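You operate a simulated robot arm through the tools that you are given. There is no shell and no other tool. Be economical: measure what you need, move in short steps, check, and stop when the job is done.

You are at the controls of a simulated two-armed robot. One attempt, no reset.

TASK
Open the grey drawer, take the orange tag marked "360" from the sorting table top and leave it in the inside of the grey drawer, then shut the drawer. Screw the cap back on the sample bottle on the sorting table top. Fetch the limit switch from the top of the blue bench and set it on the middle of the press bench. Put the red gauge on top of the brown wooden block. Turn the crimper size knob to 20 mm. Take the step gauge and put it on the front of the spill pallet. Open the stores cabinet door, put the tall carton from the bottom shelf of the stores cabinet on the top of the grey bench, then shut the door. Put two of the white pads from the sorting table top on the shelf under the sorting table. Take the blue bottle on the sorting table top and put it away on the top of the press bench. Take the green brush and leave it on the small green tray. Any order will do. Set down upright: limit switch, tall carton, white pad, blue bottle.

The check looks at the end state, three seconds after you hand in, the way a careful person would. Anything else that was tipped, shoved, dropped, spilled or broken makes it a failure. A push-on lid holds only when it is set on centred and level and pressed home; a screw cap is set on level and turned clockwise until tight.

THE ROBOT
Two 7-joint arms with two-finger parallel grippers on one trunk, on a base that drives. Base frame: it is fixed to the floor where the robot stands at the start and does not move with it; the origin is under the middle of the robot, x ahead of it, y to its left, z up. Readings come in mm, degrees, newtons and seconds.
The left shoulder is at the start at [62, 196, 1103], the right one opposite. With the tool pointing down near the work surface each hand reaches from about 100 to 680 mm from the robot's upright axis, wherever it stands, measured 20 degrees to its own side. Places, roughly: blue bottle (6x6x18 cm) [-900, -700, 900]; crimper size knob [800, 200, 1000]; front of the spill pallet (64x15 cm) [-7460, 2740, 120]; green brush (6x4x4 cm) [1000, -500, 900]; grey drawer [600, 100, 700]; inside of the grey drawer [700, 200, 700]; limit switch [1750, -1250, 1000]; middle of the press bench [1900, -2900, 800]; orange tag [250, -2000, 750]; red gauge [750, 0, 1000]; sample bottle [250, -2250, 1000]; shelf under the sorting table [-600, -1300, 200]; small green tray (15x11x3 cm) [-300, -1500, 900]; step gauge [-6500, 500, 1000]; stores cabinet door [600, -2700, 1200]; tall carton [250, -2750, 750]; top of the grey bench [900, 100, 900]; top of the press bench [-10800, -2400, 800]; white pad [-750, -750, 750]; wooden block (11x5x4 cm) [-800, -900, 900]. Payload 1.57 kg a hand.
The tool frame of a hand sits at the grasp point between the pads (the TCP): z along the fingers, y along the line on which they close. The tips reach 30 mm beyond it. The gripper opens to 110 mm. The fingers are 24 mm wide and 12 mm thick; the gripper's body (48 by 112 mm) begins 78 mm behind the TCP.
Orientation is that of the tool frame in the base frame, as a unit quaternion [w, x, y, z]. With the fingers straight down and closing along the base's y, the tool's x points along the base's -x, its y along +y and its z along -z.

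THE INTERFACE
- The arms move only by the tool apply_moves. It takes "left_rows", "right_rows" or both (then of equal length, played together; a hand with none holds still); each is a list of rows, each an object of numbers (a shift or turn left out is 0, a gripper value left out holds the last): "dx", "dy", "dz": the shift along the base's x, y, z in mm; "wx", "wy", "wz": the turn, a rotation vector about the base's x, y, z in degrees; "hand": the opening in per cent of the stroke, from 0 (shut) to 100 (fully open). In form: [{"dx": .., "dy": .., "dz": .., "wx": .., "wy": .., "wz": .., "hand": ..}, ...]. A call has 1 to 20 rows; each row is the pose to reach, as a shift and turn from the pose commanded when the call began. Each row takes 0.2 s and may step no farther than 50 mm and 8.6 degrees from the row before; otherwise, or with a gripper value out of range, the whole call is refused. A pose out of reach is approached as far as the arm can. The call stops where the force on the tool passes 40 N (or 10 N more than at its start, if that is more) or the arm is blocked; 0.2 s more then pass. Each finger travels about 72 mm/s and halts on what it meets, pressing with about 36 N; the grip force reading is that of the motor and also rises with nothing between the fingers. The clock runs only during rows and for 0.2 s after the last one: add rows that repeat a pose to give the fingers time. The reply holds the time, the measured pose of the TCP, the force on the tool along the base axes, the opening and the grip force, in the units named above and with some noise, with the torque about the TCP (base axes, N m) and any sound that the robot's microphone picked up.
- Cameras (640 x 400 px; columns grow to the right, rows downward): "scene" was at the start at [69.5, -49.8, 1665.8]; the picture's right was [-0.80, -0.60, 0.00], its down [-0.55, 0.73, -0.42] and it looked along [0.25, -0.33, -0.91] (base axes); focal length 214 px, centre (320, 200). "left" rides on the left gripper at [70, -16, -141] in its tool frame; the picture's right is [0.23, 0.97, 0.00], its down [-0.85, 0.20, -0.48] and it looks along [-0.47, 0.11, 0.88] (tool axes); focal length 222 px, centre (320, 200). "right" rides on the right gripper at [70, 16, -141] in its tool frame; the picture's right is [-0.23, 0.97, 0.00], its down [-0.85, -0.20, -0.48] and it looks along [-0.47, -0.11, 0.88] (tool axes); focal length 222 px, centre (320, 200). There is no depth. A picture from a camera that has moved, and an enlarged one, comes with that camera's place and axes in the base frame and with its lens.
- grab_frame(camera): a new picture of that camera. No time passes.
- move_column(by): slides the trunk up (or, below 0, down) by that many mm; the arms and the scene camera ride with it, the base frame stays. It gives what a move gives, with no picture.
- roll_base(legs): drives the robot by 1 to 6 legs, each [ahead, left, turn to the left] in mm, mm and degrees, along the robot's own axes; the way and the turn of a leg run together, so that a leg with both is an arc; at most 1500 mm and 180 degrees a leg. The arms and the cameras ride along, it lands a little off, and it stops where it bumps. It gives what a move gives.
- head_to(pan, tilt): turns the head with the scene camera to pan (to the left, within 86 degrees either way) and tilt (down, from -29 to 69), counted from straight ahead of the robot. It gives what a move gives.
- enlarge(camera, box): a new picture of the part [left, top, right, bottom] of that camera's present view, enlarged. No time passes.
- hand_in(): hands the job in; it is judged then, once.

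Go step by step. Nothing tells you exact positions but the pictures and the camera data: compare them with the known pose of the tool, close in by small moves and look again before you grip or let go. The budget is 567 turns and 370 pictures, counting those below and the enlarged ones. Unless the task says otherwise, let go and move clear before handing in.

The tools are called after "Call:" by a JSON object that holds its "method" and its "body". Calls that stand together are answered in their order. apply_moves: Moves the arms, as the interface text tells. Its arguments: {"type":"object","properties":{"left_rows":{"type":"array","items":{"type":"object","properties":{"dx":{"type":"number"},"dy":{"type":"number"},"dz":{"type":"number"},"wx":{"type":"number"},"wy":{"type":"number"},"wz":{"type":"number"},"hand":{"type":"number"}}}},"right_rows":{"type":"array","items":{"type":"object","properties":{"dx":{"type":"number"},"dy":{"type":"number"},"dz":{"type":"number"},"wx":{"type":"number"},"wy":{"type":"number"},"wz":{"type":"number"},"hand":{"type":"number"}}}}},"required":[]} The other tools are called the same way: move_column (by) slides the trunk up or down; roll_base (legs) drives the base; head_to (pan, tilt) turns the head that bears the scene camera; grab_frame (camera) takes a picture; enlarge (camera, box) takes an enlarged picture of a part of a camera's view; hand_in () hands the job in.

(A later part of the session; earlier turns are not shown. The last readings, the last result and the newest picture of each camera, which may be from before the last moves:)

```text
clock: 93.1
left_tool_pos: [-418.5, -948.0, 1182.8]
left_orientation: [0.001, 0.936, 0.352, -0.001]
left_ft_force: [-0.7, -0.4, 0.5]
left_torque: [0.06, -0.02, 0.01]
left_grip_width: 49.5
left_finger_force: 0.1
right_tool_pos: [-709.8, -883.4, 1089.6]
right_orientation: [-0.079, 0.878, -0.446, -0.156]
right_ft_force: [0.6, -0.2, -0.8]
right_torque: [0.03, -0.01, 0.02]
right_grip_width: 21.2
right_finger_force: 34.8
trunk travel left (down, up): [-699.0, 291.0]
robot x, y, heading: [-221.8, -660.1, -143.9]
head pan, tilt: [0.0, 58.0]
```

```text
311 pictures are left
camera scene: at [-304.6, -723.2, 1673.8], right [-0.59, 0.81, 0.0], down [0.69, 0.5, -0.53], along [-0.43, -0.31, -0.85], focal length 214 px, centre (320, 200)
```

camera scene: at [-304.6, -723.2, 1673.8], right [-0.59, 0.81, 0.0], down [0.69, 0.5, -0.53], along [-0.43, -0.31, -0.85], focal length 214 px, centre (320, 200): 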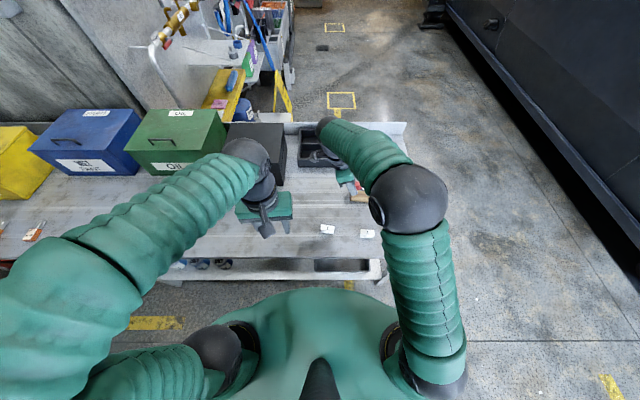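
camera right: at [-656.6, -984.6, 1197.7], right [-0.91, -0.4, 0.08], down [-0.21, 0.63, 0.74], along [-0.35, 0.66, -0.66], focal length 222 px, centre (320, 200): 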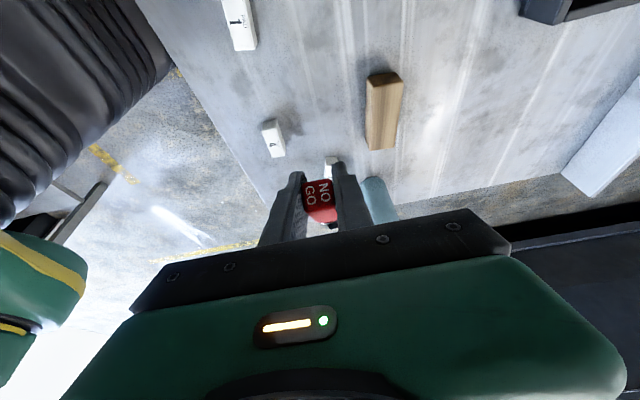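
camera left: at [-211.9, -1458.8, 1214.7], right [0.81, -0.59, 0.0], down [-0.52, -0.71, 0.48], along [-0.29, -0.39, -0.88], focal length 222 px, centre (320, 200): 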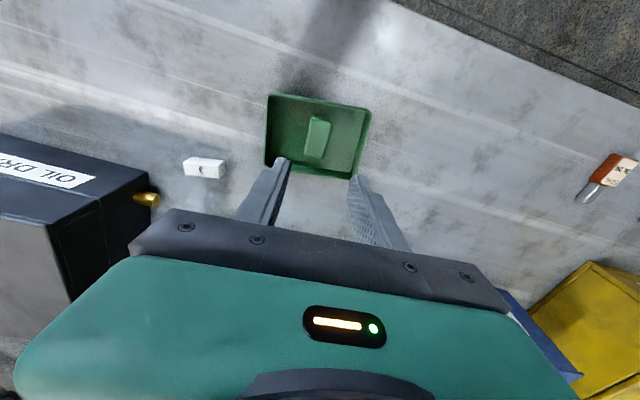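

Call:
{"method": "apply_moves", "body": {"right_rows": [{"dz": -40}, {"dz": -80}, {"dz": -120}, {"dz": -150}, {"dz": -165}, {"dz": -175}]}}

Call:
{"method": "grab_frame", "body": {"camera": "right"}}

```text
clock: 94.5
left_tool_pos: [-418.7, -947.8, 1184.4]
left_orientation: [0.001, 0.937, 0.351, -0.004]
left_ft_force: [0.0, 0.4, 1.0]
left_torque: [-0.03, 0.02, 0.01]
left_grip_width: 49.4
left_finger_force: 0.0
right_tool_pos: [-718.8, -876.7, 921.9]
right_orientation: [-0.073, 0.874, -0.455, -0.154]
right_ft_force: [0.0, 0.0, -0.3]
right_torque: [-0.01, -0.06, 0.02]
right_grip_width: 21.1
right_finger_force: 34.6
trunk travel left (down, up): [-699.0, 291.0]
robot x, y, heading: [-223.2, -662.8, -143.9]
head pan, tilt: [0.0, 58.0]
```

```text
310 pictures are left
camera right: at [-666.6, -978.7, 1030.4], right [-0.92, -0.38, 0.09], down [-0.2, 0.65, 0.74], along [-0.34, 0.66, -0.67], focal length 222 px, centre (320, 200)
```

right: 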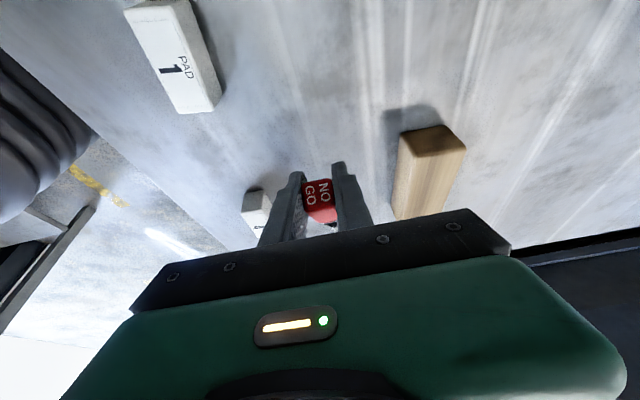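

Call:
{"method": "apply_moves", "body": {"right_rows": [{"dz": -10}, {"dz": -20}, {"dz": -26}, {"dz": -32}, {"dz": -36}, {"dz": -40}]}}

Call:
{"method": "grab_frame", "body": {"camera": "right"}}

```text
clock: 95.9
left_tool_pos: [-419.1, -946.2, 1185.8]
left_orientation: [0.002, 0.936, 0.351, -0.002]
left_ft_force: [-0.1, -0.2, -0.1]
left_torque: [0.01, 0.0, -0.01]
left_grip_width: 49.4
left_finger_force: 0.0
right_tool_pos: [-726.5, -872.2, 888.8]
right_orientation: [-0.069, 0.867, -0.469, -0.151]
right_ft_force: [-0.4, 0.4, -0.8]
right_torque: [-0.05, 0.03, 0.01]
right_grip_width: 21.2
right_finger_force: 34.0
trunk travel left (down, up): [-699.0, 291.0]
robot x, y, heading: [-221.9, -660.4, -144.2]
head pan, tilt: [0.0, 58.0]
```

```text
309 pictures are left
camera right: at [-678.7, -974.2, 997.9], right [-0.93, -0.35, 0.09], down [-0.18, 0.66, 0.73], along [-0.32, 0.66, -0.68], focal length 222 px, centre (320, 200)
```

right: 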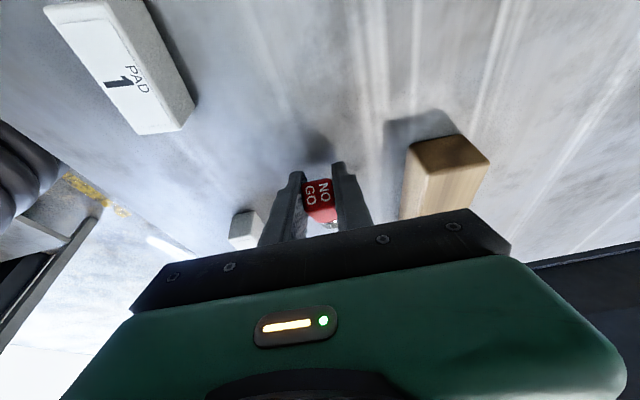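

Call:
{"method": "apply_moves", "body": {"right_rows": [{"dz": -4}, {"dz": -8}, {"dz": -11}]}}

Call:
{"method": "grab_frame", "body": {"camera": "right"}}

```text
clock: 96.7
left_tool_pos: [-416.7, -947.6, 1188.3]
left_orientation: [0.0, 0.936, 0.351, -0.004]
left_ft_force: [-0.1, -0.6, -1.0]
left_torque: [-0.02, -0.02, 0.01]
left_grip_width: 49.4
left_finger_force: 0.0
right_tool_pos: [-732.7, -871.3, 882.3]
right_orientation: [-0.067, 0.864, -0.476, -0.152]
right_ft_force: [3.8, -4.8, 20.8]
right_torque: [-0.03, -0.3, 0.17]
right_grip_width: 21.4
right_finger_force: 34.4
trunk travel left (down, up): [-699.0, 291.0]
robot x, y, heading: [-219.7, -658.4, -143.9]
head pan, tilt: [0.0, 58.0]
```

```text
308 pictures are left
camera right: at [-684.5, -972.2, 993.1], right [-0.93, -0.34, 0.1], down [-0.16, 0.67, 0.72], along [-0.32, 0.66, -0.68], focal length 222 px, centre (320, 200)
```

right: 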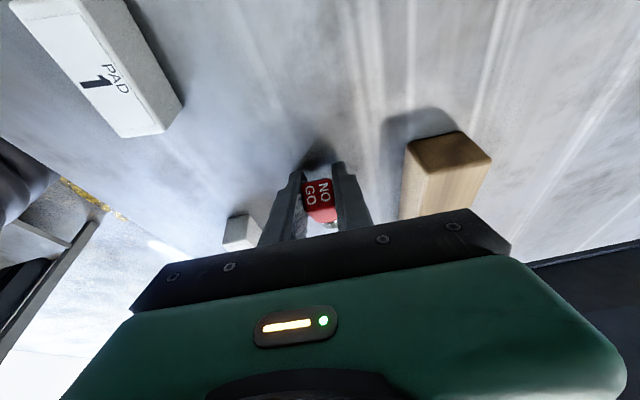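

Contact with the table. Open a little, then back off along the tool axis.

Call:
{"method": "apply_moves", "body": {"right_rows": [{"dz": 1, "hand": 24}, {"dz": 1, "hand": 30}, {"dz": 1, "hand": 36}, {"dz": 1, "hand": 36}, {"dx": 8, "dy": -10, "dz": 30, "hand": 36}, {"dx": 16, "dy": -20, "dz": 65, "hand": 36}, {"dx": 24, "dy": -30, "dz": 105, "hand": 36}]}}

Call:
{"method": "grab_frame", "body": {"camera": "right"}}

```text
clock: 97.3
left_tool_pos: [-415.8, -945.4, 1183.2]
left_orientation: [0.002, 0.936, 0.352, -0.005]
left_ft_force: [0.6, 0.9, 0.1]
left_torque: [-0.01, -0.02, -0.03]
left_grip_width: 49.5
left_finger_force: 0.1
right_tool_pos: [-737.8, -872.4, 884.5]
right_orientation: [-0.06, 0.86, -0.483, -0.151]
right_ft_force: [3.6, -9.8, 39.5]
right_torque: [0.1, -0.91, -0.7]
right_grip_width: 37.5
right_finger_force: 0.0
trunk travel left (down, up): [-699.0, 291.0]
robot x, y, heading: [-220.7, -662.1, -143.7]
head pan, tilt: [0.0, 58.0]
stopped in row 3 (right hand): the force on the tool passed its limit at 44 N (the readings are from after the stop); the commanded pose is now the measured one
```

```text
307 pictures are left
camera right: at [-689.8, -971.8, 994.7], right [-0.94, -0.33, 0.12], down [-0.15, 0.68, 0.72], along [-0.32, 0.65, -0.69], focal length 222 px, centre (320, 200)
```

right: 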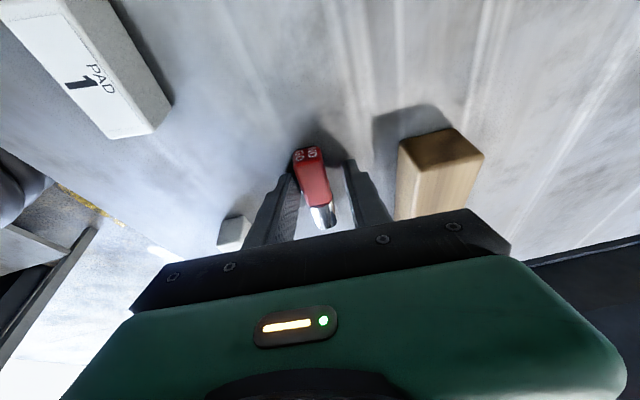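

Call:
{"method": "apply_moves", "body": {"right_rows": [{"dz": 8}, {"dz": 25}, {"dz": 60}, {"dz": 105}]}}

Call:
{"method": "grab_frame", "body": {"camera": "right"}}

```text
clock: 98.5
left_tool_pos: [-419.3, -946.5, 1185.1]
left_orientation: [0.001, 0.936, 0.352, -0.003]
left_ft_force: [0.0, 0.0, -0.3]
left_torque: [-0.01, 0.04, -0.02]
left_grip_width: 49.8
left_finger_force: 0.1
right_tool_pos: [-759.4, -837.7, 978.9]
right_orientation: [-0.08, 0.843, -0.509, -0.153]
right_ft_force: [0.0, 0.8, 1.3]
right_torque: [-0.04, 0.04, -0.01]
right_grip_width: 39.4
right_finger_force: 0.1
trunk travel left (down, up): [-699.0, 291.0]
robot x, y, heading: [-224.0, -658.2, -143.9]
head pan, tilt: [0.0, 58.0]
stopped in row 4 (right hand): the arm was blocked; the commanded pose is now the measured one
```

```text
306 pictures are left
camera right: at [-720.4, -944.5, 1086.9], right [-0.96, -0.27, 0.1], down [-0.11, 0.67, 0.74], along [-0.26, 0.7, -0.67], focal length 222 px, centre (320, 200)
```

right: 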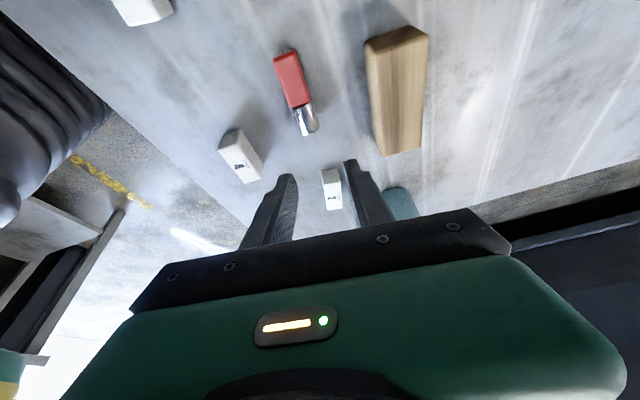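

The gauge lies on the table parallel to the block. I'll retreat upward and toward me and bring the hand to vertical.

Call:
{"method": "apply_moves", "body": {"right_rows": [{"dz": 10, "dx": 16, "dy": 10, "wx": -5, "wy": -4}, {"dz": 25, "dx": 35, "dy": 15, "wx": -10, "wy": -7}, {"dz": 60, "dx": 55, "dy": 15, "wx": -14, "wy": -10}, {"dz": 100, "dx": 70, "dy": 10, "wx": -14, "wy": -10}]}}

Call:
{"method": "grab_frame", "body": {"camera": "right"}}

Call:
{"method": "grab_frame", "body": {"camera": "scene"}}

```text
clock: 99.5
left_tool_pos: [-416.4, -944.1, 1184.9]
left_orientation: [0.002, 0.936, 0.352, -0.004]
left_ft_force: [0.3, 1.2, -0.2]
left_torque: [-0.02, -0.01, -0.01]
left_grip_width: 49.5
left_finger_force: 0.1
right_tool_pos: [-683.3, -828.7, 1081.3]
right_orientation: [-0.016, 0.86, -0.51, -0.014]
right_ft_force: [0.2, 0.7, 0.6]
right_torque: [0.0, 0.03, -0.01]
right_grip_width: 39.3
right_finger_force: 0.1
trunk travel left (down, up): [-699.0, 291.0]
robot x, y, heading: [-222.7, -660.8, -144.0]
head pan, tilt: [0.0, 58.0]
```

```text
305 pictures are left
camera right: at [-664.6, -904.2, 1218.7], right [-0.96, -0.27, 0.0], down [-0.23, 0.82, 0.52], along [-0.14, 0.5, -0.86], focal length 222 px, centre (320, 200)
```

right: 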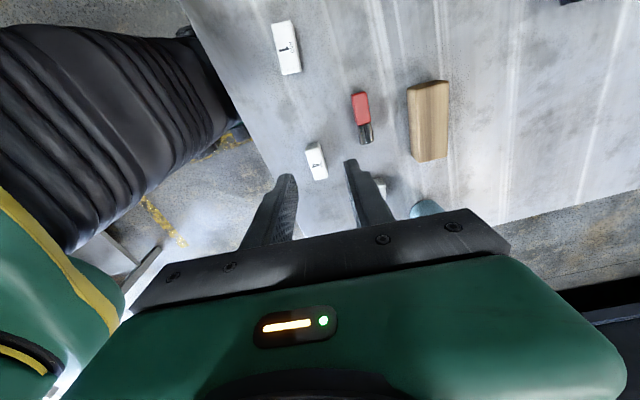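

```text
304 pictures are left
camera scene: at [-300.1, -719.1, 1674.3], right [-0.59, 0.81, 0.0], down [0.68, 0.5, -0.53], along [-0.43, -0.31, -0.85], focal length 214 px, centre (320, 200)
```

scene: 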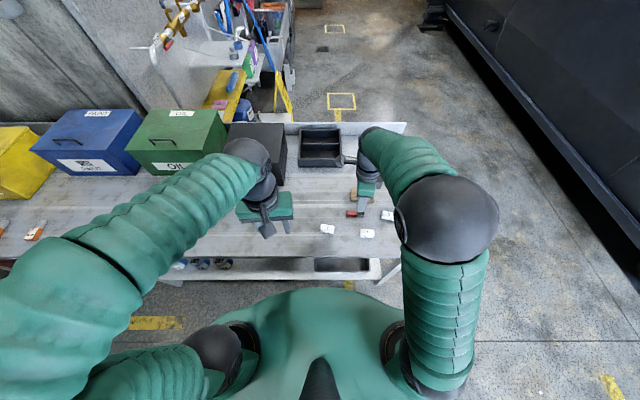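

Call:
{"method": "apply_moves", "body": {"right_rows": [{"dx": -28, "dy": -18, "dz": -30, "wz": 2}, {"dx": -56, "dy": -37, "dz": -70, "wz": 3}, {"dx": -56, "dy": -37, "dz": -110, "wz": 3}, {"dx": -56, "dy": -37, "dz": -140, "wz": 3}]}}

Call:
{"method": "grab_frame", "body": {"camera": "right"}}

```text
refused: row 2 steps farther than a row can; nothing moved
```

```text
303 pictures are left
camera right: at [-664.6, -904.2, 1218.7], right [-0.96, -0.27, 0.0], down [-0.23, 0.82, 0.52], along [-0.14, 0.5, -0.86], focal length 222 px, centre (320, 200)
```

right: 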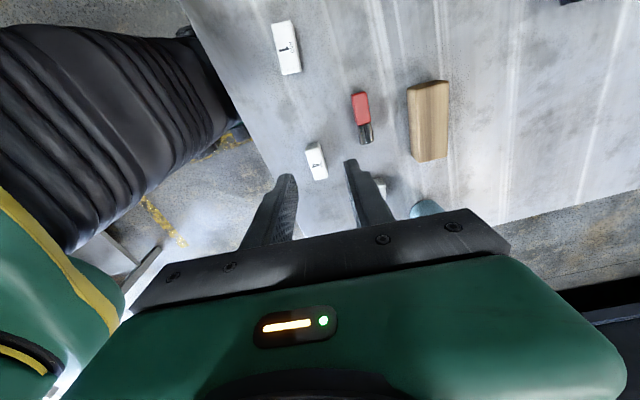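

Call:
{"method": "apply_moves", "body": {"right_rows": [{"dx": -28, "dy": -18, "dz": -20, "wz": 2}, {"dx": -56, "dy": -37, "dz": -50, "wz": 3}, {"dx": -56, "dy": -37, "dz": -95, "wz": 3}, {"dx": -56, "dy": -37, "dz": -140, "wz": 3}]}}

Call:
{"method": "grab_frame", "body": {"camera": "right"}}

```text
clock: 100.5
left_tool_pos: [-419.9, -946.6, 1183.0]
left_orientation: [0.001, 0.936, 0.352, -0.002]
left_ft_force: [-0.9, -0.2, 0.7]
left_torque: [0.04, -0.01, 0.02]
left_grip_width: 49.5
left_finger_force: 0.1
right_tool_pos: [-742.6, -869.1, 939.7]
right_orientation: [-0.018, 0.873, -0.488, -0.015]
right_ft_force: [-0.7, 0.5, 0.0]
right_torque: [0.01, -0.03, -0.01]
right_grip_width: 39.4
right_finger_force: 0.0
trunk travel left (down, up): [-699.0, 291.0]
robot x, y, heading: [-221.1, -662.5, -144.0]
head pan, tilt: [0.0, 58.0]
```

```text
302 pictures are left
camera right: at [-719.0, -943.8, 1076.2], right [-0.95, -0.32, -0.01], down [-0.27, 0.81, 0.52], along [-0.16, 0.49, -0.86], focal length 222 px, centre (320, 200)
```

right: 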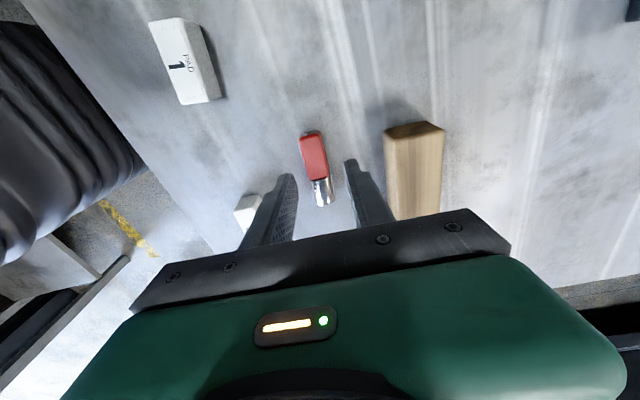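

Call:
{"method": "apply_moves", "body": {"right_rows": [{"dx": 6, "dy": -1, "dz": -25}, {"dx": 6, "dy": -1, "dz": -45}, {"dx": 6, "dy": -1, "dz": -54}]}}

Call:
{"method": "grab_frame", "body": {"camera": "right"}}

```text
clock: 101.3
left_tool_pos: [-419.2, -945.7, 1183.9]
left_orientation: [0.002, 0.936, 0.352, -0.003]
left_ft_force: [0.0, -0.5, 0.0]
left_torque: [0.0, 0.01, 0.01]
left_grip_width: 49.5
left_finger_force: 0.0
right_tool_pos: [-736.1, -870.6, 885.1]
right_orientation: [-0.017, 0.872, -0.489, -0.015]
right_ft_force: [0.0, 0.9, -0.4]
right_torque: [0.01, 0.02, 0.0]
right_grip_width: 39.7
right_finger_force: 0.1
trunk travel left (down, up): [-699.0, 291.0]
robot x, y, heading: [-220.8, -658.9, -143.7]
head pan, tilt: [0.0, 58.0]
```

```text
301 pictures are left
camera right: at [-712.1, -944.1, 1022.1], right [-0.95, -0.32, 0.0], down [-0.27, 0.81, 0.52], along [-0.16, 0.49, -0.86], focal length 222 px, centre (320, 200)
```

right: 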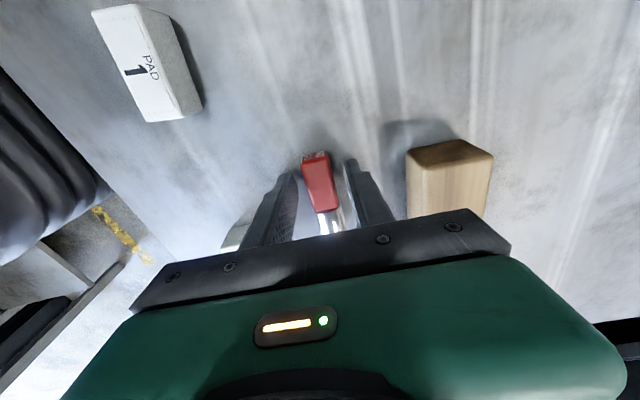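

Call:
{"method": "apply_moves", "body": {"right_rows": [{"hand": 0}, {"hand": 0}, {"hand": 0}, {"dz": 20, "hand": 0}, {"dz": 50, "hand": 0}, {"dz": 70, "hand": 0}]}}

Call:
{"method": "grab_frame", "body": {"camera": "right"}}

```text
clock: 102.7
left_tool_pos: [-417.8, -946.1, 1182.7]
left_orientation: [0.003, 0.936, 0.352, -0.003]
left_ft_force: [0.1, 0.0, 0.2]
left_torque: [-0.02, -0.01, -0.03]
left_grip_width: 49.5
left_finger_force: 0.1
right_tool_pos: [-738.6, -867.9, 954.3]
right_orientation: [-0.017, 0.873, -0.487, -0.014]
right_ft_force: [0.4, 0.5, -0.3]
right_torque: [-0.02, -0.02, 0.0]
right_grip_width: 20.9
right_finger_force: 34.1
trunk travel left (down, up): [-699.0, 291.0]
robot x, y, heading: [-222.4, -661.0, -144.0]
head pan, tilt: [0.0, 58.0]
```

```text
300 pictures are left
camera right: at [-715.8, -942.4, 1091.2], right [-0.95, -0.32, 0.0], down [-0.27, 0.81, 0.52], along [-0.16, 0.49, -0.85], focal length 222 px, centre (320, 200)
```

right: 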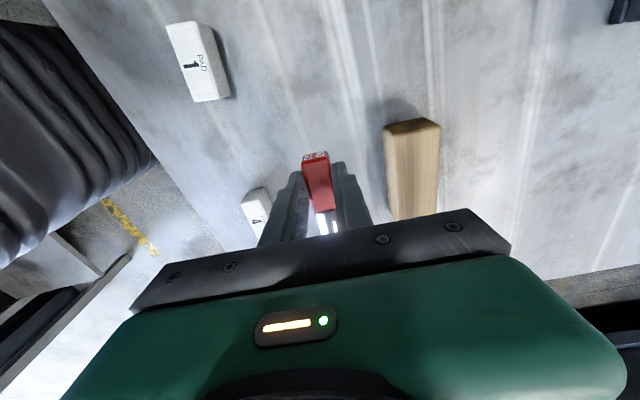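

Gauge held level by the tips. Moving over the block centre and lowering.

Call:
{"method": "apply_moves", "body": {"right_rows": [{"dz": 20, "dx": -10}, {"dz": 20, "dx": -44, "dy": -10}, {"dz": 20, "dx": -87, "dy": -20}, {"dz": 20, "dx": -87, "dy": -20}]}}

Call:
{"method": "grab_frame", "body": {"camera": "right"}}

Call:
{"method": "enlarge", "body": {"camera": "scene", "box": [310, 140, 438, 220]}}

```text
clock: 103.7
left_tool_pos: [-417.5, -944.2, 1184.1]
left_orientation: [0.003, 0.936, 0.352, -0.004]
left_ft_force: [0.6, -0.5, 0.0]
left_torque: [0.02, 0.02, 0.02]
left_grip_width: 49.5
left_finger_force: 0.0
right_tool_pos: [-824.7, -889.9, 976.1]
right_orientation: [-0.015, 0.873, -0.488, -0.014]
right_ft_force: [-0.7, 0.6, -1.1]
right_torque: [-0.03, 0.03, -0.03]
right_grip_width: 21.0
right_finger_force: 34.3
trunk travel left (down, up): [-699.0, 291.0]
robot x, y, heading: [-219.9, -661.0, -144.0]
head pan, tilt: [0.0, 58.0]
```

```text
299 pictures are left
camera right: at [-800.5, -963.0, 1113.2], right [-0.95, -0.32, 0.0], down [-0.27, 0.81, 0.52], along [-0.16, 0.49, -0.86], focal length 222 px, centre (320, 200)
```

right: 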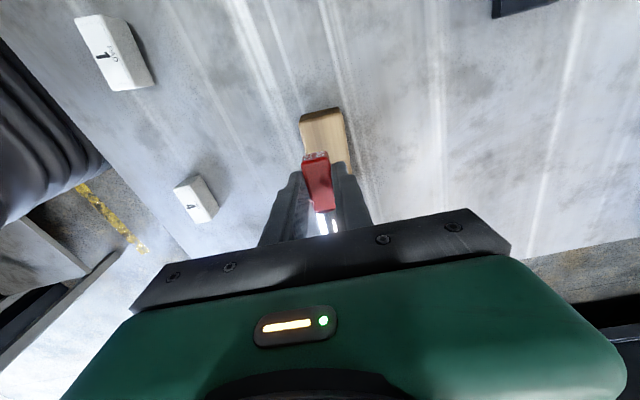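

```text
5.00 times, centred on (374, 180) of scene
camera zoom: at [-303.0, -719.2, 1674.1], right [-0.59, 0.81, 0.0], down [0.69, 0.5, -0.53], along [-0.43, -0.31, -0.85], focal length 1072 px, centre (50, 300)
```

zoom: 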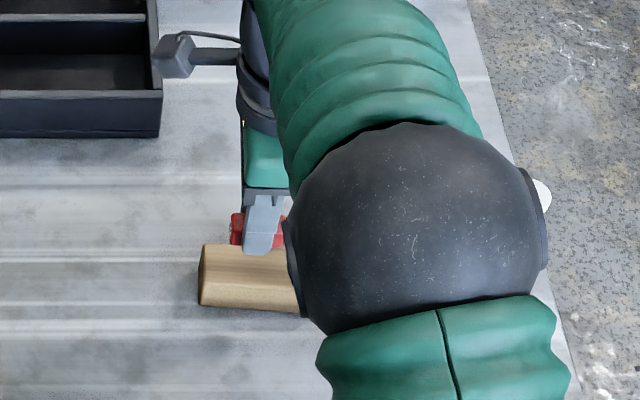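

Call:
{"method": "apply_moves", "body": {"right_rows": [{"dx": 0, "dy": -10, "dz": -20}, {"dx": 0, "dy": -10, "dz": -38}]}}

Call:
{"method": "grab_frame", "body": {"camera": "right"}}

```text
clock: 104.3
left_tool_pos: [-419.4, -944.5, 1183.0]
left_orientation: [0.002, 0.936, 0.351, -0.003]
left_ft_force: [-0.2, 0.2, 0.4]
left_torque: [0.0, 0.0, -0.04]
left_grip_width: 49.3
left_finger_force: 0.0
right_tool_pos: [-823.7, -899.4, 938.0]
right_orientation: [-0.017, 0.872, -0.488, -0.015]
right_ft_force: [0.2, 0.6, -0.6]
right_torque: [0.02, -0.02, 0.03]
right_grip_width: 21.0
right_finger_force: 34.2
trunk travel left (down, up): [-699.0, 291.0]
robot x, y, heading: [-222.1, -660.7, -143.7]
head pan, tilt: [0.0, 58.0]
```

```text
297 pictures are left
camera right: at [-801.6, -973.4, 1074.2], right [-0.95, -0.32, 0.0], down [-0.27, 0.81, 0.52], along [-0.16, 0.49, -0.86], focal length 222 px, centre (320, 200)
```

right: 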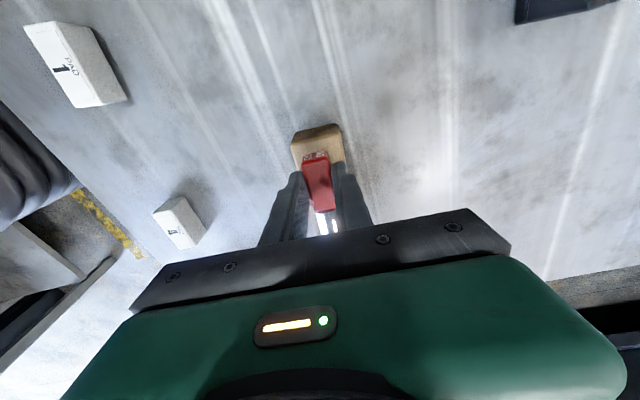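

Call:
{"method": "apply_moves", "body": {"right_rows": [{"dz": -5}, {"dz": -9}, {"dz": -12}, {"dz": -15}, {"dz": -18}]}}

```text
clock: 105.5
left_tool_pos: [-417.3, -944.0, 1184.4]
left_orientation: [0.002, 0.936, 0.351, -0.005]
left_ft_force: [-0.6, 0.0, 0.0]
left_torque: [0.0, 0.01, -0.01]
left_grip_width: 49.5
left_finger_force: 0.1
right_tool_pos: [-824.1, -900.5, 923.4]
right_orientation: [-0.013, 0.873, -0.487, -0.018]
right_ft_force: [-7.0, -0.7, 26.5]
right_torque: [-0.11, 0.2, 0.01]
right_grip_width: 21.5
right_finger_force: 34.7
trunk travel left (down, up): [-699.0, 291.0]
robot x, y, heading: [-226.1, -658.5, -143.9]
head pan, tilt: [0.0, 58.0]
```

Contact with the block. Release gently and lift.

Call:
{"method": "apply_moves", "body": {"right_rows": [{"dz": 4, "hand": 19}, {"dz": 4, "hand": 24}, {"dz": 4, "hand": 30}, {"dz": 4, "hand": 34}, {"dz": 20, "hand": 34}, {"dz": 60, "hand": 34}, {"dz": 100, "hand": 34}]}}

Call:
{"method": "grab_frame", "body": {"camera": "right"}}

```text
clock: 107.1
left_tool_pos: [-418.3, -946.7, 1184.7]
left_orientation: [0.003, 0.936, 0.351, -0.003]
left_ft_force: [0.0, 1.2, 0.0]
left_torque: [0.0, -0.02, 0.02]
left_grip_width: 49.1
left_finger_force: 0.1
right_tool_pos: [-823.6, -896.3, 1018.8]
right_orientation: [-0.017, 0.872, -0.488, -0.015]
right_ft_force: [-0.5, 0.8, 0.2]
right_torque: [0.0, -0.01, 0.0]
right_grip_width: 37.4
right_finger_force: 0.2
trunk travel left (down, up): [-699.0, 291.0]
robot x, y, heading: [-222.1, -660.0, -143.9]
head pan, tilt: [0.0, 58.0]
```

```text
296 pictures are left
camera right: at [-800.1, -970.4, 1156.0], right [-0.95, -0.32, 0.0], down [-0.27, 0.81, 0.52], along [-0.16, 0.49, -0.85], focal length 222 px, centre (320, 200)
```

right: 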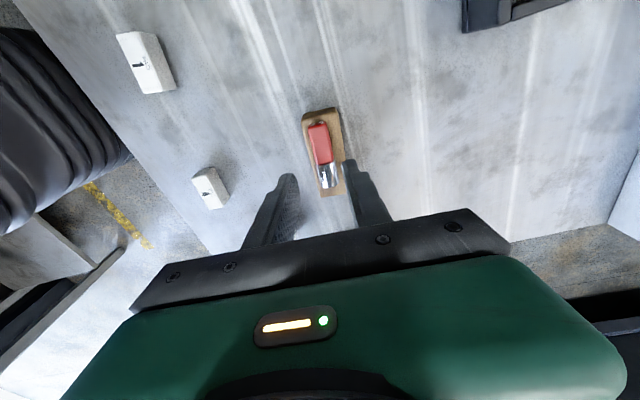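

The gauge rests on the block. Next, the pads: enlarging the view to measure them.

Call:
{"method": "enlarge", "body": {"camera": "right", "box": [90, 10, 282, 130]}}

Call:
{"method": "enlarge", "body": {"camera": "right", "box": [150, 130, 310, 230]}}

Call:
{"method": "head_to", "body": {"pan": 0, "tilt": 69}}

Call:
{"method": "grab_frame", "body": {"camera": "scene"}}

```text
3.33 times, centred on (186, 70) of right
camera zoom: at [-800.1, -970.4, 1156.0], right [-0.95, -0.32, 0.0], down [-0.27, 0.81, 0.52], along [-0.16, 0.49, -0.85], focal length 740 px, centre (767, 633)
```

zoom: 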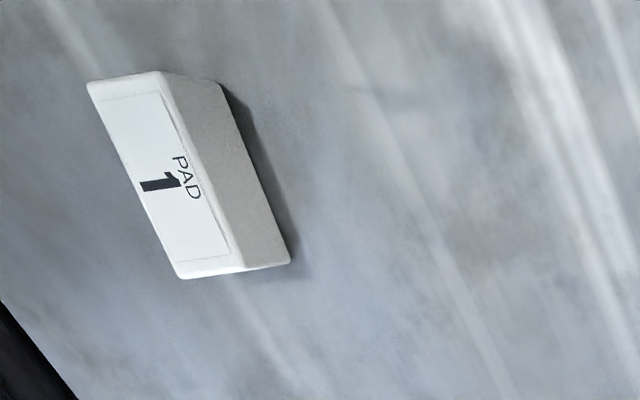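

```text
4.00 times, centred on (230, 180) of right
camera zoom: at [-800.1, -970.4, 1156.0], right [-0.95, -0.32, 0.0], down [-0.27, 0.81, 0.52], along [-0.16, 0.49, -0.85], focal length 888 px, centre (680, 280)
```

zoom: 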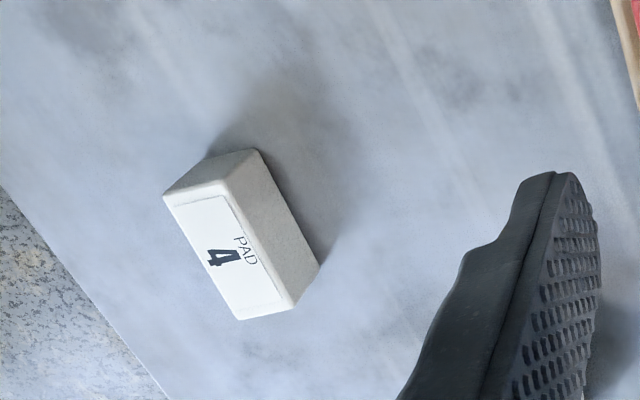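

```text
clock: 107.9
left_tool_pos: [-419.8, -946.0, 1184.6]
left_orientation: [0.003, 0.936, 0.352, -0.002]
left_ft_force: [-0.1, 0.6, 0.0]
left_torque: [0.0, -0.04, -0.01]
left_grip_width: 49.5
left_finger_force: 0.0
right_tool_pos: [-824.7, -899.0, 1017.4]
right_orientation: [-0.017, 0.873, -0.488, -0.014]
right_ft_force: [-0.6, 0.4, -0.9]
right_torque: [0.0, -0.04, -0.02]
right_grip_width: 37.4
right_finger_force: 0.0
trunk travel left (down, up): [-699.0, 291.0]
robot x, y, heading: [-221.2, -659.7, -144.0]
head pan, tilt: [0.0, 68.8]
```

```text
293 pictures are left
camera scene: at [-293.1, -713.2, 1662.3], right [-0.59, 0.81, 0.0], down [0.75, 0.55, -0.36], along [-0.29, -0.21, -0.93], focal length 214 px, centre (320, 200)
```

scene: 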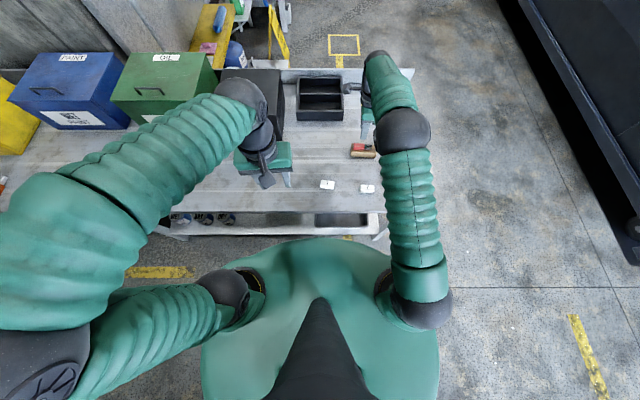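

Pads 1 and 4 are about 52×25 mm, long side across. I'll turn the left hand 90° and take it above pad 1, and the right hand above pad 4.

Call:
{"method": "apply_moves", "body": {"left_rows": [{"wz": 8.2, "dx": -15, "hand": 45}, {"wz": 16.4, "dx": -33, "dy": 4}, {"wz": 24.6, "dx": -50, "dy": 8}, {"wz": 32.8, "dx": -67, "dy": 12}, {"wz": 41, "dx": -84, "dy": 16}, {"wz": 49.2, "dx": -101, "dy": 20, "dz": -10}, {"wz": 57.4, "dx": -118, "dy": 24, "dz": -30}, {"wz": 65.6, "dx": -135, "dy": 28, "dz": -60}, {"wz": 73.8, "dx": -152, "dy": 32, "dz": -90}, {"wz": 82, "dx": -170, "dy": 36, "dz": -120}, {"wz": 90, "dx": -192, "dy": 37, "dz": -150}, {"wz": 90, "dx": -192, "dy": 37, "dz": -170}], "right_rows": [{"dz": 20, "hand": 45}, {"dz": 40}, {"dz": 40, "dx": 15, "dy": 15}, {"dz": 40, "dx": 30, "dy": 30}, {"dz": 40, "dx": 45, "dy": 45, "wz": 3}, {"dz": 40, "dx": 60, "dy": 60, "wz": 5}, {"dz": 40, "dx": 75, "dy": 75, "wz": 7}, {"dz": 40, "dx": 90, "dy": 90, "wz": 9}, {"dz": 40, "dx": 105, "dy": 105, "wz": 11}, {"dz": 30, "dx": 120, "dy": 120, "wz": 13}, {"dz": 15, "dx": 132, "dy": 134, "wz": 13}, {"dz": 0, "dx": 132, "dy": 134, "wz": 13}]}}

Call:
{"method": "grab_frame", "body": {"camera": "left"}}

Call:
{"method": "grab_frame", "body": {"camera": "right"}}

```text
clock: 110.1
left_tool_pos: [-587.8, -904.4, 1066.1]
left_orientation: [0.004, 0.49, 0.872, -0.001]
left_ft_force: [6.3, -1.3, 5.4]
left_torque: [0.36, 1.18, -0.25]
left_grip_width: 49.5
left_finger_force: 0.1
right_tool_pos: [-711.4, -776.4, 1047.5]
right_orientation: [-0.014, 0.916, -0.401, -0.021]
right_ft_force: [-6.3, 1.4, -5.1]
right_torque: [0.23, -0.75, -0.46]
right_grip_width: 49.3
right_finger_force: 0.0
trunk travel left (down, up): [-699.0, 291.0]
robot x, y, heading: [-221.2, -660.8, -143.9]
head pan, tilt: [0.0, 68.8]
stopped in row 11 (left hand): the force on the tool passed its limit at 98 N (the readings are from after the stop); the commanded pose is now the measured one
```

```text
292 pictures are left
camera left: at [-639.5, -852.7, 1207.8], right [0.71, 0.7, 0.0], down [0.61, -0.62, 0.49], along [0.34, -0.35, -0.87], focal length 222 px, centre (320, 200)
```

left: 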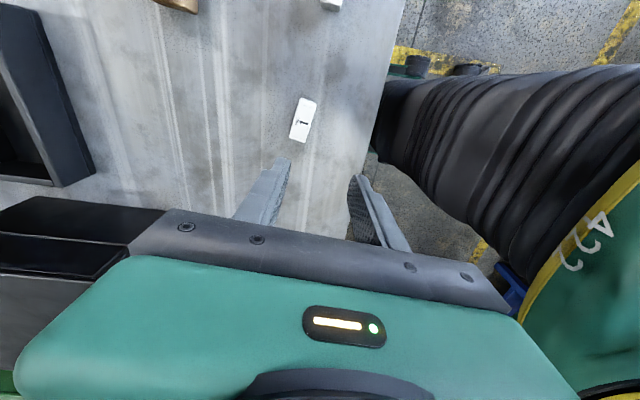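

```text
291 pictures are left
camera right: at [-673.5, -843.5, 1185.2], right [-0.87, -0.49, 0.0], down [-0.42, 0.74, 0.52], along [-0.26, 0.45, -0.85], focal length 222 px, centre (320, 200)
```

right: 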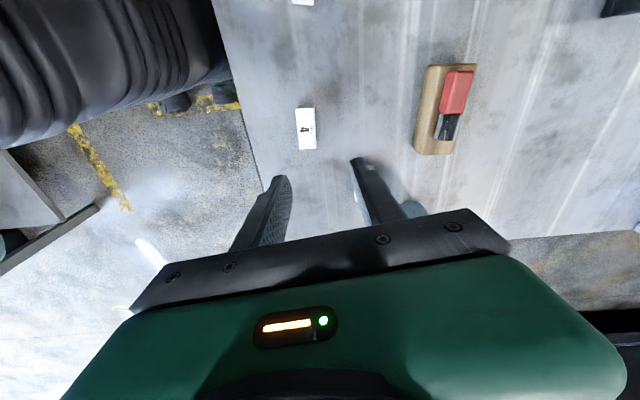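

The two hands' camera mounts touched. I'll back the right hand away and pick with one hand at a time.

Call:
{"method": "apply_moves", "body": {"right_rows": [{"dz": 10, "dx": -15, "dy": 21}, {"dz": 30, "dx": -40, "dy": 55}, {"dz": 50, "dx": -60, "dy": 90}, {"dz": 60, "dx": -80, "dy": 125}]}}

Call:
{"method": "grab_frame", "body": {"camera": "left"}}

```text
clock: 111.1
left_tool_pos: [-587.6, -902.8, 1066.3]
left_orientation: [0.004, 0.488, 0.873, -0.001]
left_ft_force: [0.1, 0.5, -1.1]
left_torque: [-0.02, -0.03, -0.02]
left_grip_width: 49.5
left_finger_force: 0.0
right_tool_pos: [-791.8, -652.1, 1109.0]
right_orientation: [-0.014, 0.916, -0.399, -0.022]
right_ft_force: [-0.3, 0.4, -0.5]
right_torque: [0.02, 0.0, 0.03]
right_grip_width: 49.3
right_finger_force: 0.1
trunk travel left (down, up): [-699.0, 291.0]
robot x, y, heading: [-219.9, -659.6, -144.1]
head pan, tilt: [0.0, 68.8]
```

```text
290 pictures are left
camera left: at [-639.3, -852.3, 1207.6], right [0.71, 0.7, 0.0], down [0.61, -0.62, 0.49], along [0.34, -0.35, -0.87], focal length 222 px, centre (320, 200)
```

left: 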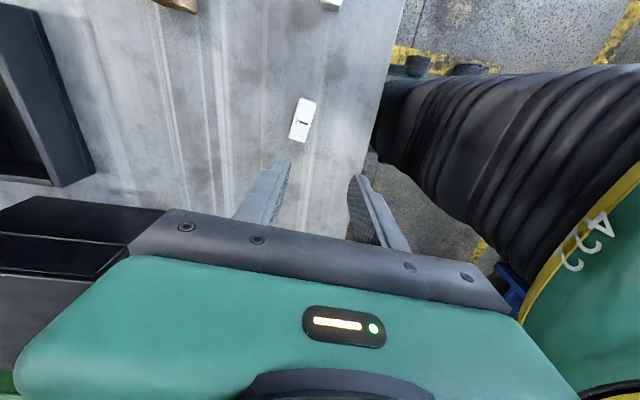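

Call:
{"method": "apply_moves", "body": {"left_rows": [{"dx": -15, "dz": -30}, {"dx": -30, "dz": -65}, {"dx": -30, "dz": -105}, {"dx": -30, "dz": -135}]}}

Call:
{"method": "grab_frame", "body": {"camera": "left"}}

```text
clock: 112.1
left_tool_pos: [-620.9, -920.1, 942.2]
left_orientation: [-0.006, 0.474, 0.881, -0.004]
left_ft_force: [0.0, -0.5, -0.2]
left_torque: [0.02, -0.03, 0.0]
left_grip_width: 49.6
left_finger_force: 0.0
right_tool_pos: [-790.6, -655.2, 1113.0]
right_orientation: [-0.014, 0.916, -0.4, -0.021]
right_ft_force: [-0.3, 0.1, -1.2]
right_torque: [0.04, -0.04, 0.03]
right_grip_width: 49.7
right_finger_force: 0.1
trunk travel left (down, up): [-699.0, 291.0]
robot x, y, heading: [-215.5, -658.5, -143.8]
head pan, tilt: [0.0, 68.8]
```

```text
289 pictures are left
camera left: at [-672.1, -870.9, 1084.7], right [0.69, 0.73, -0.01], down [0.64, -0.6, 0.47], along [0.34, -0.33, -0.88], focal length 222 px, centre (320, 200)
```

left: 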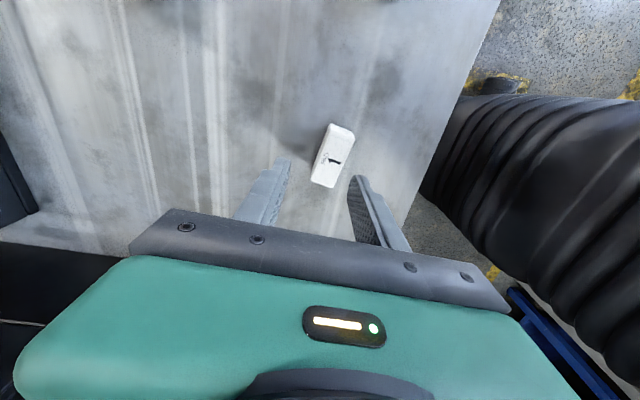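

The left arm is near its limit here; I'll raise it and shift the base 120 mm to the right.

Call:
{"method": "apply_moves", "body": {"left_rows": [{"dz": 40}, {"dz": 80}]}}

Call:
{"method": "roll_base", "body": {"legs": [[0, -120, 0]]}}

Call:
{"method": "grab_frame", "body": {"camera": "left"}}

```text
clock: 112.9
left_tool_pos: [-601.2, -954.9, 1001.7]
left_orientation: [0.015, 0.441, 0.897, 0.002]
left_ft_force: [0.0, 0.0, -0.2]
left_torque: [0.01, 0.01, 0.0]
left_grip_width: 49.3
left_finger_force: 0.2
right_tool_pos: [-789.4, -652.9, 1109.4]
right_orientation: [-0.012, 0.916, -0.4, -0.022]
right_ft_force: [-0.3, 0.5, 0.4]
right_torque: [0.01, 0.0, -0.01]
right_grip_width: 49.6
right_finger_force: 0.0
trunk travel left (down, up): [-699.0, 291.0]
robot x, y, heading: [-222.9, -664.5, -143.6]
head pan, tilt: [0.0, 68.8]
stopped in row 2 (left hand): the arm was blocked; the commanded pose is now the measured one
```

```text
clock: 114.1
left_tool_pos: [-659.1, -878.4, 1010.5]
left_orientation: [-0.004, 0.444, 0.896, 0.005]
left_ft_force: [1.2, -1.5, 0.2]
left_torque: [0.19, 0.1, -0.01]
left_grip_width: 49.7
left_finger_force: 0.0
right_tool_pos: [-841.2, -580.4, 1120.5]
right_orientation: [-0.018, 0.916, -0.399, -0.032]
right_ft_force: [0.0, -1.2, 0.1]
right_torque: [0.13, 0.06, 0.0]
right_grip_width: 49.6
right_finger_force: 0.0
trunk travel left (down, up): [-699.0, 291.0]
robot x, y, heading: [-290.8, -567.1, -144.2]
head pan, tilt: [0.0, 68.8]
```

```text
288 pictures are left
camera left: at [-714.9, -834.7, 1152.9], right [0.64, 0.77, 0.01], down [0.68, -0.56, 0.47], along [0.37, -0.29, -0.88], focal length 222 px, centre (320, 200)
```

left: 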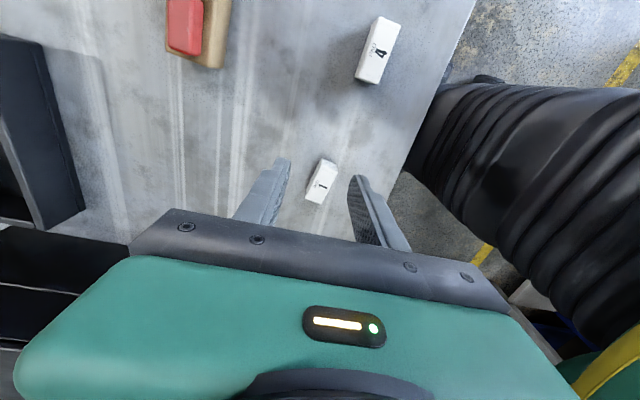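

Call:
{"method": "apply_moves", "body": {"left_rows": [{"dx": 20, "dy": -14, "wz": -2}, {"dx": 41, "dy": -29, "wz": -4}, {"dx": 41, "dy": -29, "wz": -4, "dz": -35}, {"dx": 41, "dy": -29, "wz": -4, "dz": -70}]}}

Call:
{"method": "grab_frame", "body": {"camera": "left"}}

```text
clock: 115.1
left_tool_pos: [-636.6, -883.4, 939.3]
left_orientation: [0.009, 0.475, 0.88, -0.002]
left_ft_force: [-0.5, 0.3, 0.3]
left_torque: [-0.03, -0.04, 0.06]
left_grip_width: 49.6
left_finger_force: 0.1
right_tool_pos: [-860.8, -554.7, 1109.2]
right_orientation: [-0.012, 0.916, -0.4, -0.019]
right_ft_force: [0.0, 0.2, -0.9]
right_torque: [-0.02, -0.01, -0.02]
right_grip_width: 49.7
right_finger_force: 0.1
trunk travel left (down, up): [-699.0, 291.0]
robot x, y, heading: [-291.5, -567.0, -143.8]
head pan, tilt: [0.0, 68.8]
```

```text
287 pictures are left
camera left: at [-691.0, -832.4, 1080.1], right [0.69, 0.72, 0.0], down [0.63, -0.6, 0.49], along [0.36, -0.34, -0.87], focal length 222 px, centre (320, 200)
```

left: 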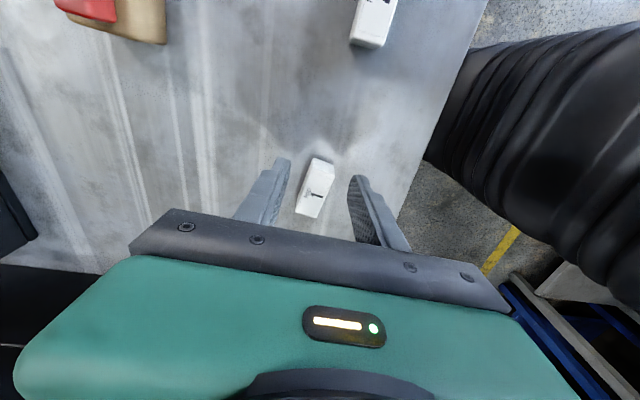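

Call:
{"method": "apply_moves", "body": {"left_rows": [{"dx": 16, "dy": -18, "dz": -20}, {"dx": 16, "dy": -18, "dz": -45}, {"dx": 16, "dy": -18, "dz": -54}]}}

Call:
{"method": "grab_frame", "body": {"camera": "left"}}

```text
clock: 115.9
left_tool_pos: [-616.2, -905.1, 884.6]
left_orientation: [0.007, 0.475, 0.88, -0.002]
left_ft_force: [-0.6, 0.5, -0.2]
left_torque: [-0.06, -0.04, 0.01]
left_grip_width: 49.7
left_finger_force: 0.0
right_tool_pos: [-857.7, -556.7, 1110.5]
right_orientation: [-0.012, 0.917, -0.399, -0.02]
right_ft_force: [0.2, 0.6, 0.1]
right_torque: [-0.04, -0.02, 0.01]
right_grip_width: 49.4
right_finger_force: 0.0
trunk travel left (down, up): [-699.0, 291.0]
robot x, y, heading: [-287.1, -564.7, -143.7]
head pan, tilt: [0.0, 68.8]
```

```text
286 pictures are left
camera left: at [-670.7, -853.7, 1025.9], right [0.69, 0.72, 0.0], down [0.63, -0.6, 0.49], along [0.36, -0.34, -0.87], focal length 222 px, centre (320, 200)
```

left: 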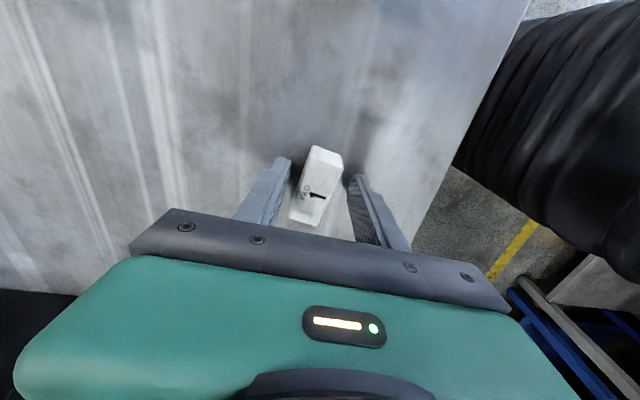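

Call:
{"method": "apply_moves", "body": {"left_rows": [{"hand": 0}, {"hand": 0}, {"hand": 0}, {"dz": 20, "hand": 0}, {"dz": 60, "hand": 0}, {"dz": 100, "hand": 0}]}}

Call:
{"method": "grab_frame", "body": {"camera": "left"}}

```text
clock: 117.3
left_tool_pos: [-612.6, -907.4, 987.9]
left_orientation: [0.005, 0.474, 0.88, -0.002]
left_ft_force: [0.6, -0.4, -0.1]
left_torque: [0.01, -0.03, -0.01]
left_grip_width: 23.8
left_finger_force: 35.9
right_tool_pos: [-854.2, -560.5, 1112.5]
right_orientation: [-0.012, 0.916, -0.4, -0.022]
right_ft_force: [0.4, 0.0, -0.1]
right_torque: [0.0, -0.01, 0.02]
right_grip_width: 49.8
right_finger_force: 0.1
trunk travel left (down, up): [-699.0, 291.0]
robot x, y, heading: [-292.9, -567.7, -144.1]
head pan, tilt: [0.0, 68.8]
```

```text
285 pictures are left
camera left: at [-665.9, -858.4, 1129.1], right [0.69, 0.73, 0.0], down [0.63, -0.6, 0.49], along [0.35, -0.34, -0.87], focal length 222 px, centre (320, 200)
```

left: 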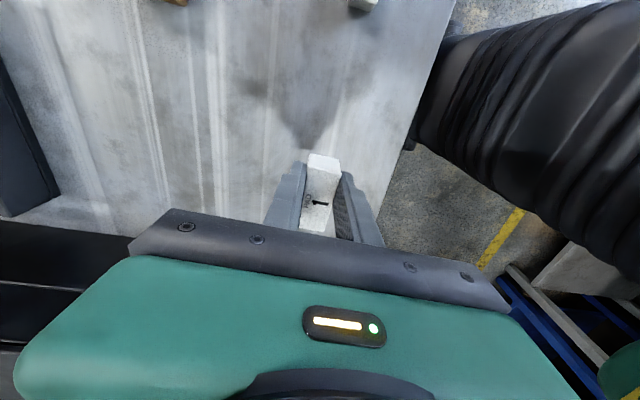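

Pad 1 is held. Left hand withdraws; right hand goes above pad 4.

Call:
{"method": "apply_moves", "body": {"left_rows": [{"dz": 30, "dx": 20}, {"dz": 60, "dx": 45}, {"dz": 90, "dx": 75}, {"dz": 100, "dx": 110}, {"dz": 100, "dx": 140}, {"dz": 100, "dx": 165, "dy": -10}, {"dz": 100, "dx": 165, "dy": -30}, {"dz": 100, "dx": 165, "dy": -50}]}}

Call:
{"method": "apply_moves", "body": {"right_rows": [{"dx": 25, "dy": -33}, {"dx": 50, "dy": -65}, {"dx": 75, "dy": -97}, {"dx": 100, "dy": -130}, {"dx": 125, "dy": -162, "dz": -15}, {"dx": 150, "dy": -194, "dz": -30}, {"dx": 160, "dy": -205, "dz": -60}, {"dx": 160, "dy": -205, "dz": -100}, {"dx": 160, "dy": -205, "dz": -130}]}}

Call:
{"method": "grab_frame", "body": {"camera": "right"}}

```text
clock: 119.1
left_tool_pos: [-451.5, -956.5, 1085.6]
left_orientation: [0.007, 0.475, 0.88, -0.001]
left_ft_force: [0.3, -0.4, -1.1]
left_torque: [0.0, 0.0, 0.02]
left_grip_width: 23.9
left_finger_force: 36.2
right_tool_pos: [-857.9, -560.3, 1108.4]
right_orientation: [-0.012, 0.916, -0.399, -0.022]
right_ft_force: [-0.5, 0.8, 0.8]
right_torque: [0.0, -0.04, 0.0]
right_grip_width: 49.7
right_finger_force: 0.0
trunk travel left (down, up): [-699.0, 291.0]
robot x, y, heading: [-292.2, -567.3, -144.0]
head pan, tilt: [0.0, 68.8]
```

```text
clock: 121.1
left_tool_pos: [-449.1, -958.1, 1086.5]
left_orientation: [0.006, 0.474, 0.88, 0.0]
left_ft_force: [0.3, 0.4, -1.1]
left_torque: [0.05, 0.01, 0.0]
left_grip_width: 23.9
left_finger_force: 36.6
right_tool_pos: [-697.0, -765.0, 979.5]
right_orientation: [-0.013, 0.916, -0.399, -0.022]
right_ft_force: [0.3, 1.1, -0.5]
right_torque: [0.02, -0.03, 0.02]
right_grip_width: 49.4
right_finger_force: 0.1
trunk travel left (down, up): [-699.0, 291.0]
robot x, y, heading: [-289.3, -567.1, -143.9]
head pan, tilt: [0.0, 68.8]
```

```text
284 pictures are left
camera right: at [-659.2, -833.7, 1116.8], right [-0.87, -0.5, 0.01], down [-0.42, 0.74, 0.52], along [-0.26, 0.45, -0.85], focal length 222 px, centre (320, 200)
```

right: 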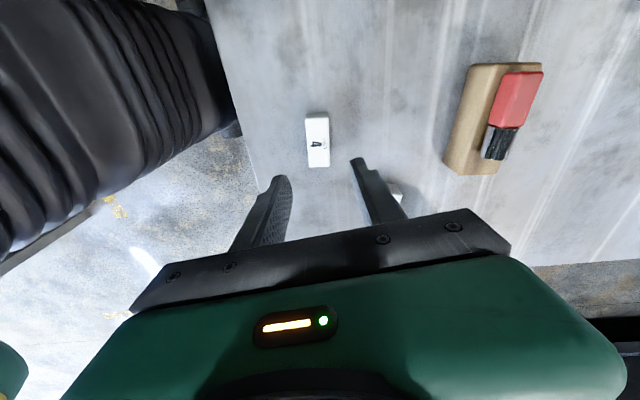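

Call:
{"method": "apply_moves", "body": {"right_rows": [{"dx": 9, "dy": -13, "dz": -30}, {"dx": 9, "dy": -13, "dz": -60}, {"dx": 9, "dy": -13, "dz": -85}, {"dx": 9, "dy": -13, "dz": -94}]}}

Call:
{"method": "grab_frame", "body": {"camera": "right"}}

```text
clock: 122.1
left_tool_pos: [-450.3, -958.3, 1086.9]
left_orientation: [0.005, 0.475, 0.88, -0.001]
left_ft_force: [0.1, -0.1, -0.2]
left_torque: [0.04, 0.02, 0.03]
left_grip_width: 23.7
left_finger_force: 36.5
right_tool_pos: [-686.7, -777.1, 888.1]
right_orientation: [-0.012, 0.916, -0.4, -0.022]
right_ft_force: [-0.6, -0.3, 0.3]
right_torque: [-0.02, -0.01, -0.02]
right_grip_width: 49.5
right_finger_force: 0.1
trunk travel left (down, up): [-699.0, 291.0]
robot x, y, heading: [-286.5, -570.6, -143.9]
head pan, tilt: [0.0, 68.8]
```

```text
283 pictures are left
camera right: at [-647.9, -844.4, 1025.5], right [-0.87, -0.5, 0.01], down [-0.42, 0.74, 0.52], along [-0.26, 0.45, -0.85], focal length 222 px, centre (320, 200)
```

right: 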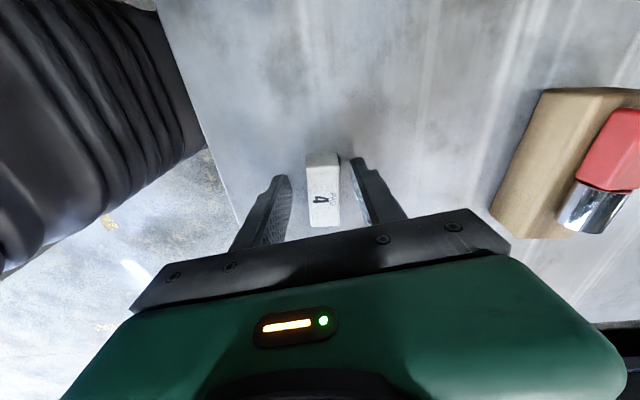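

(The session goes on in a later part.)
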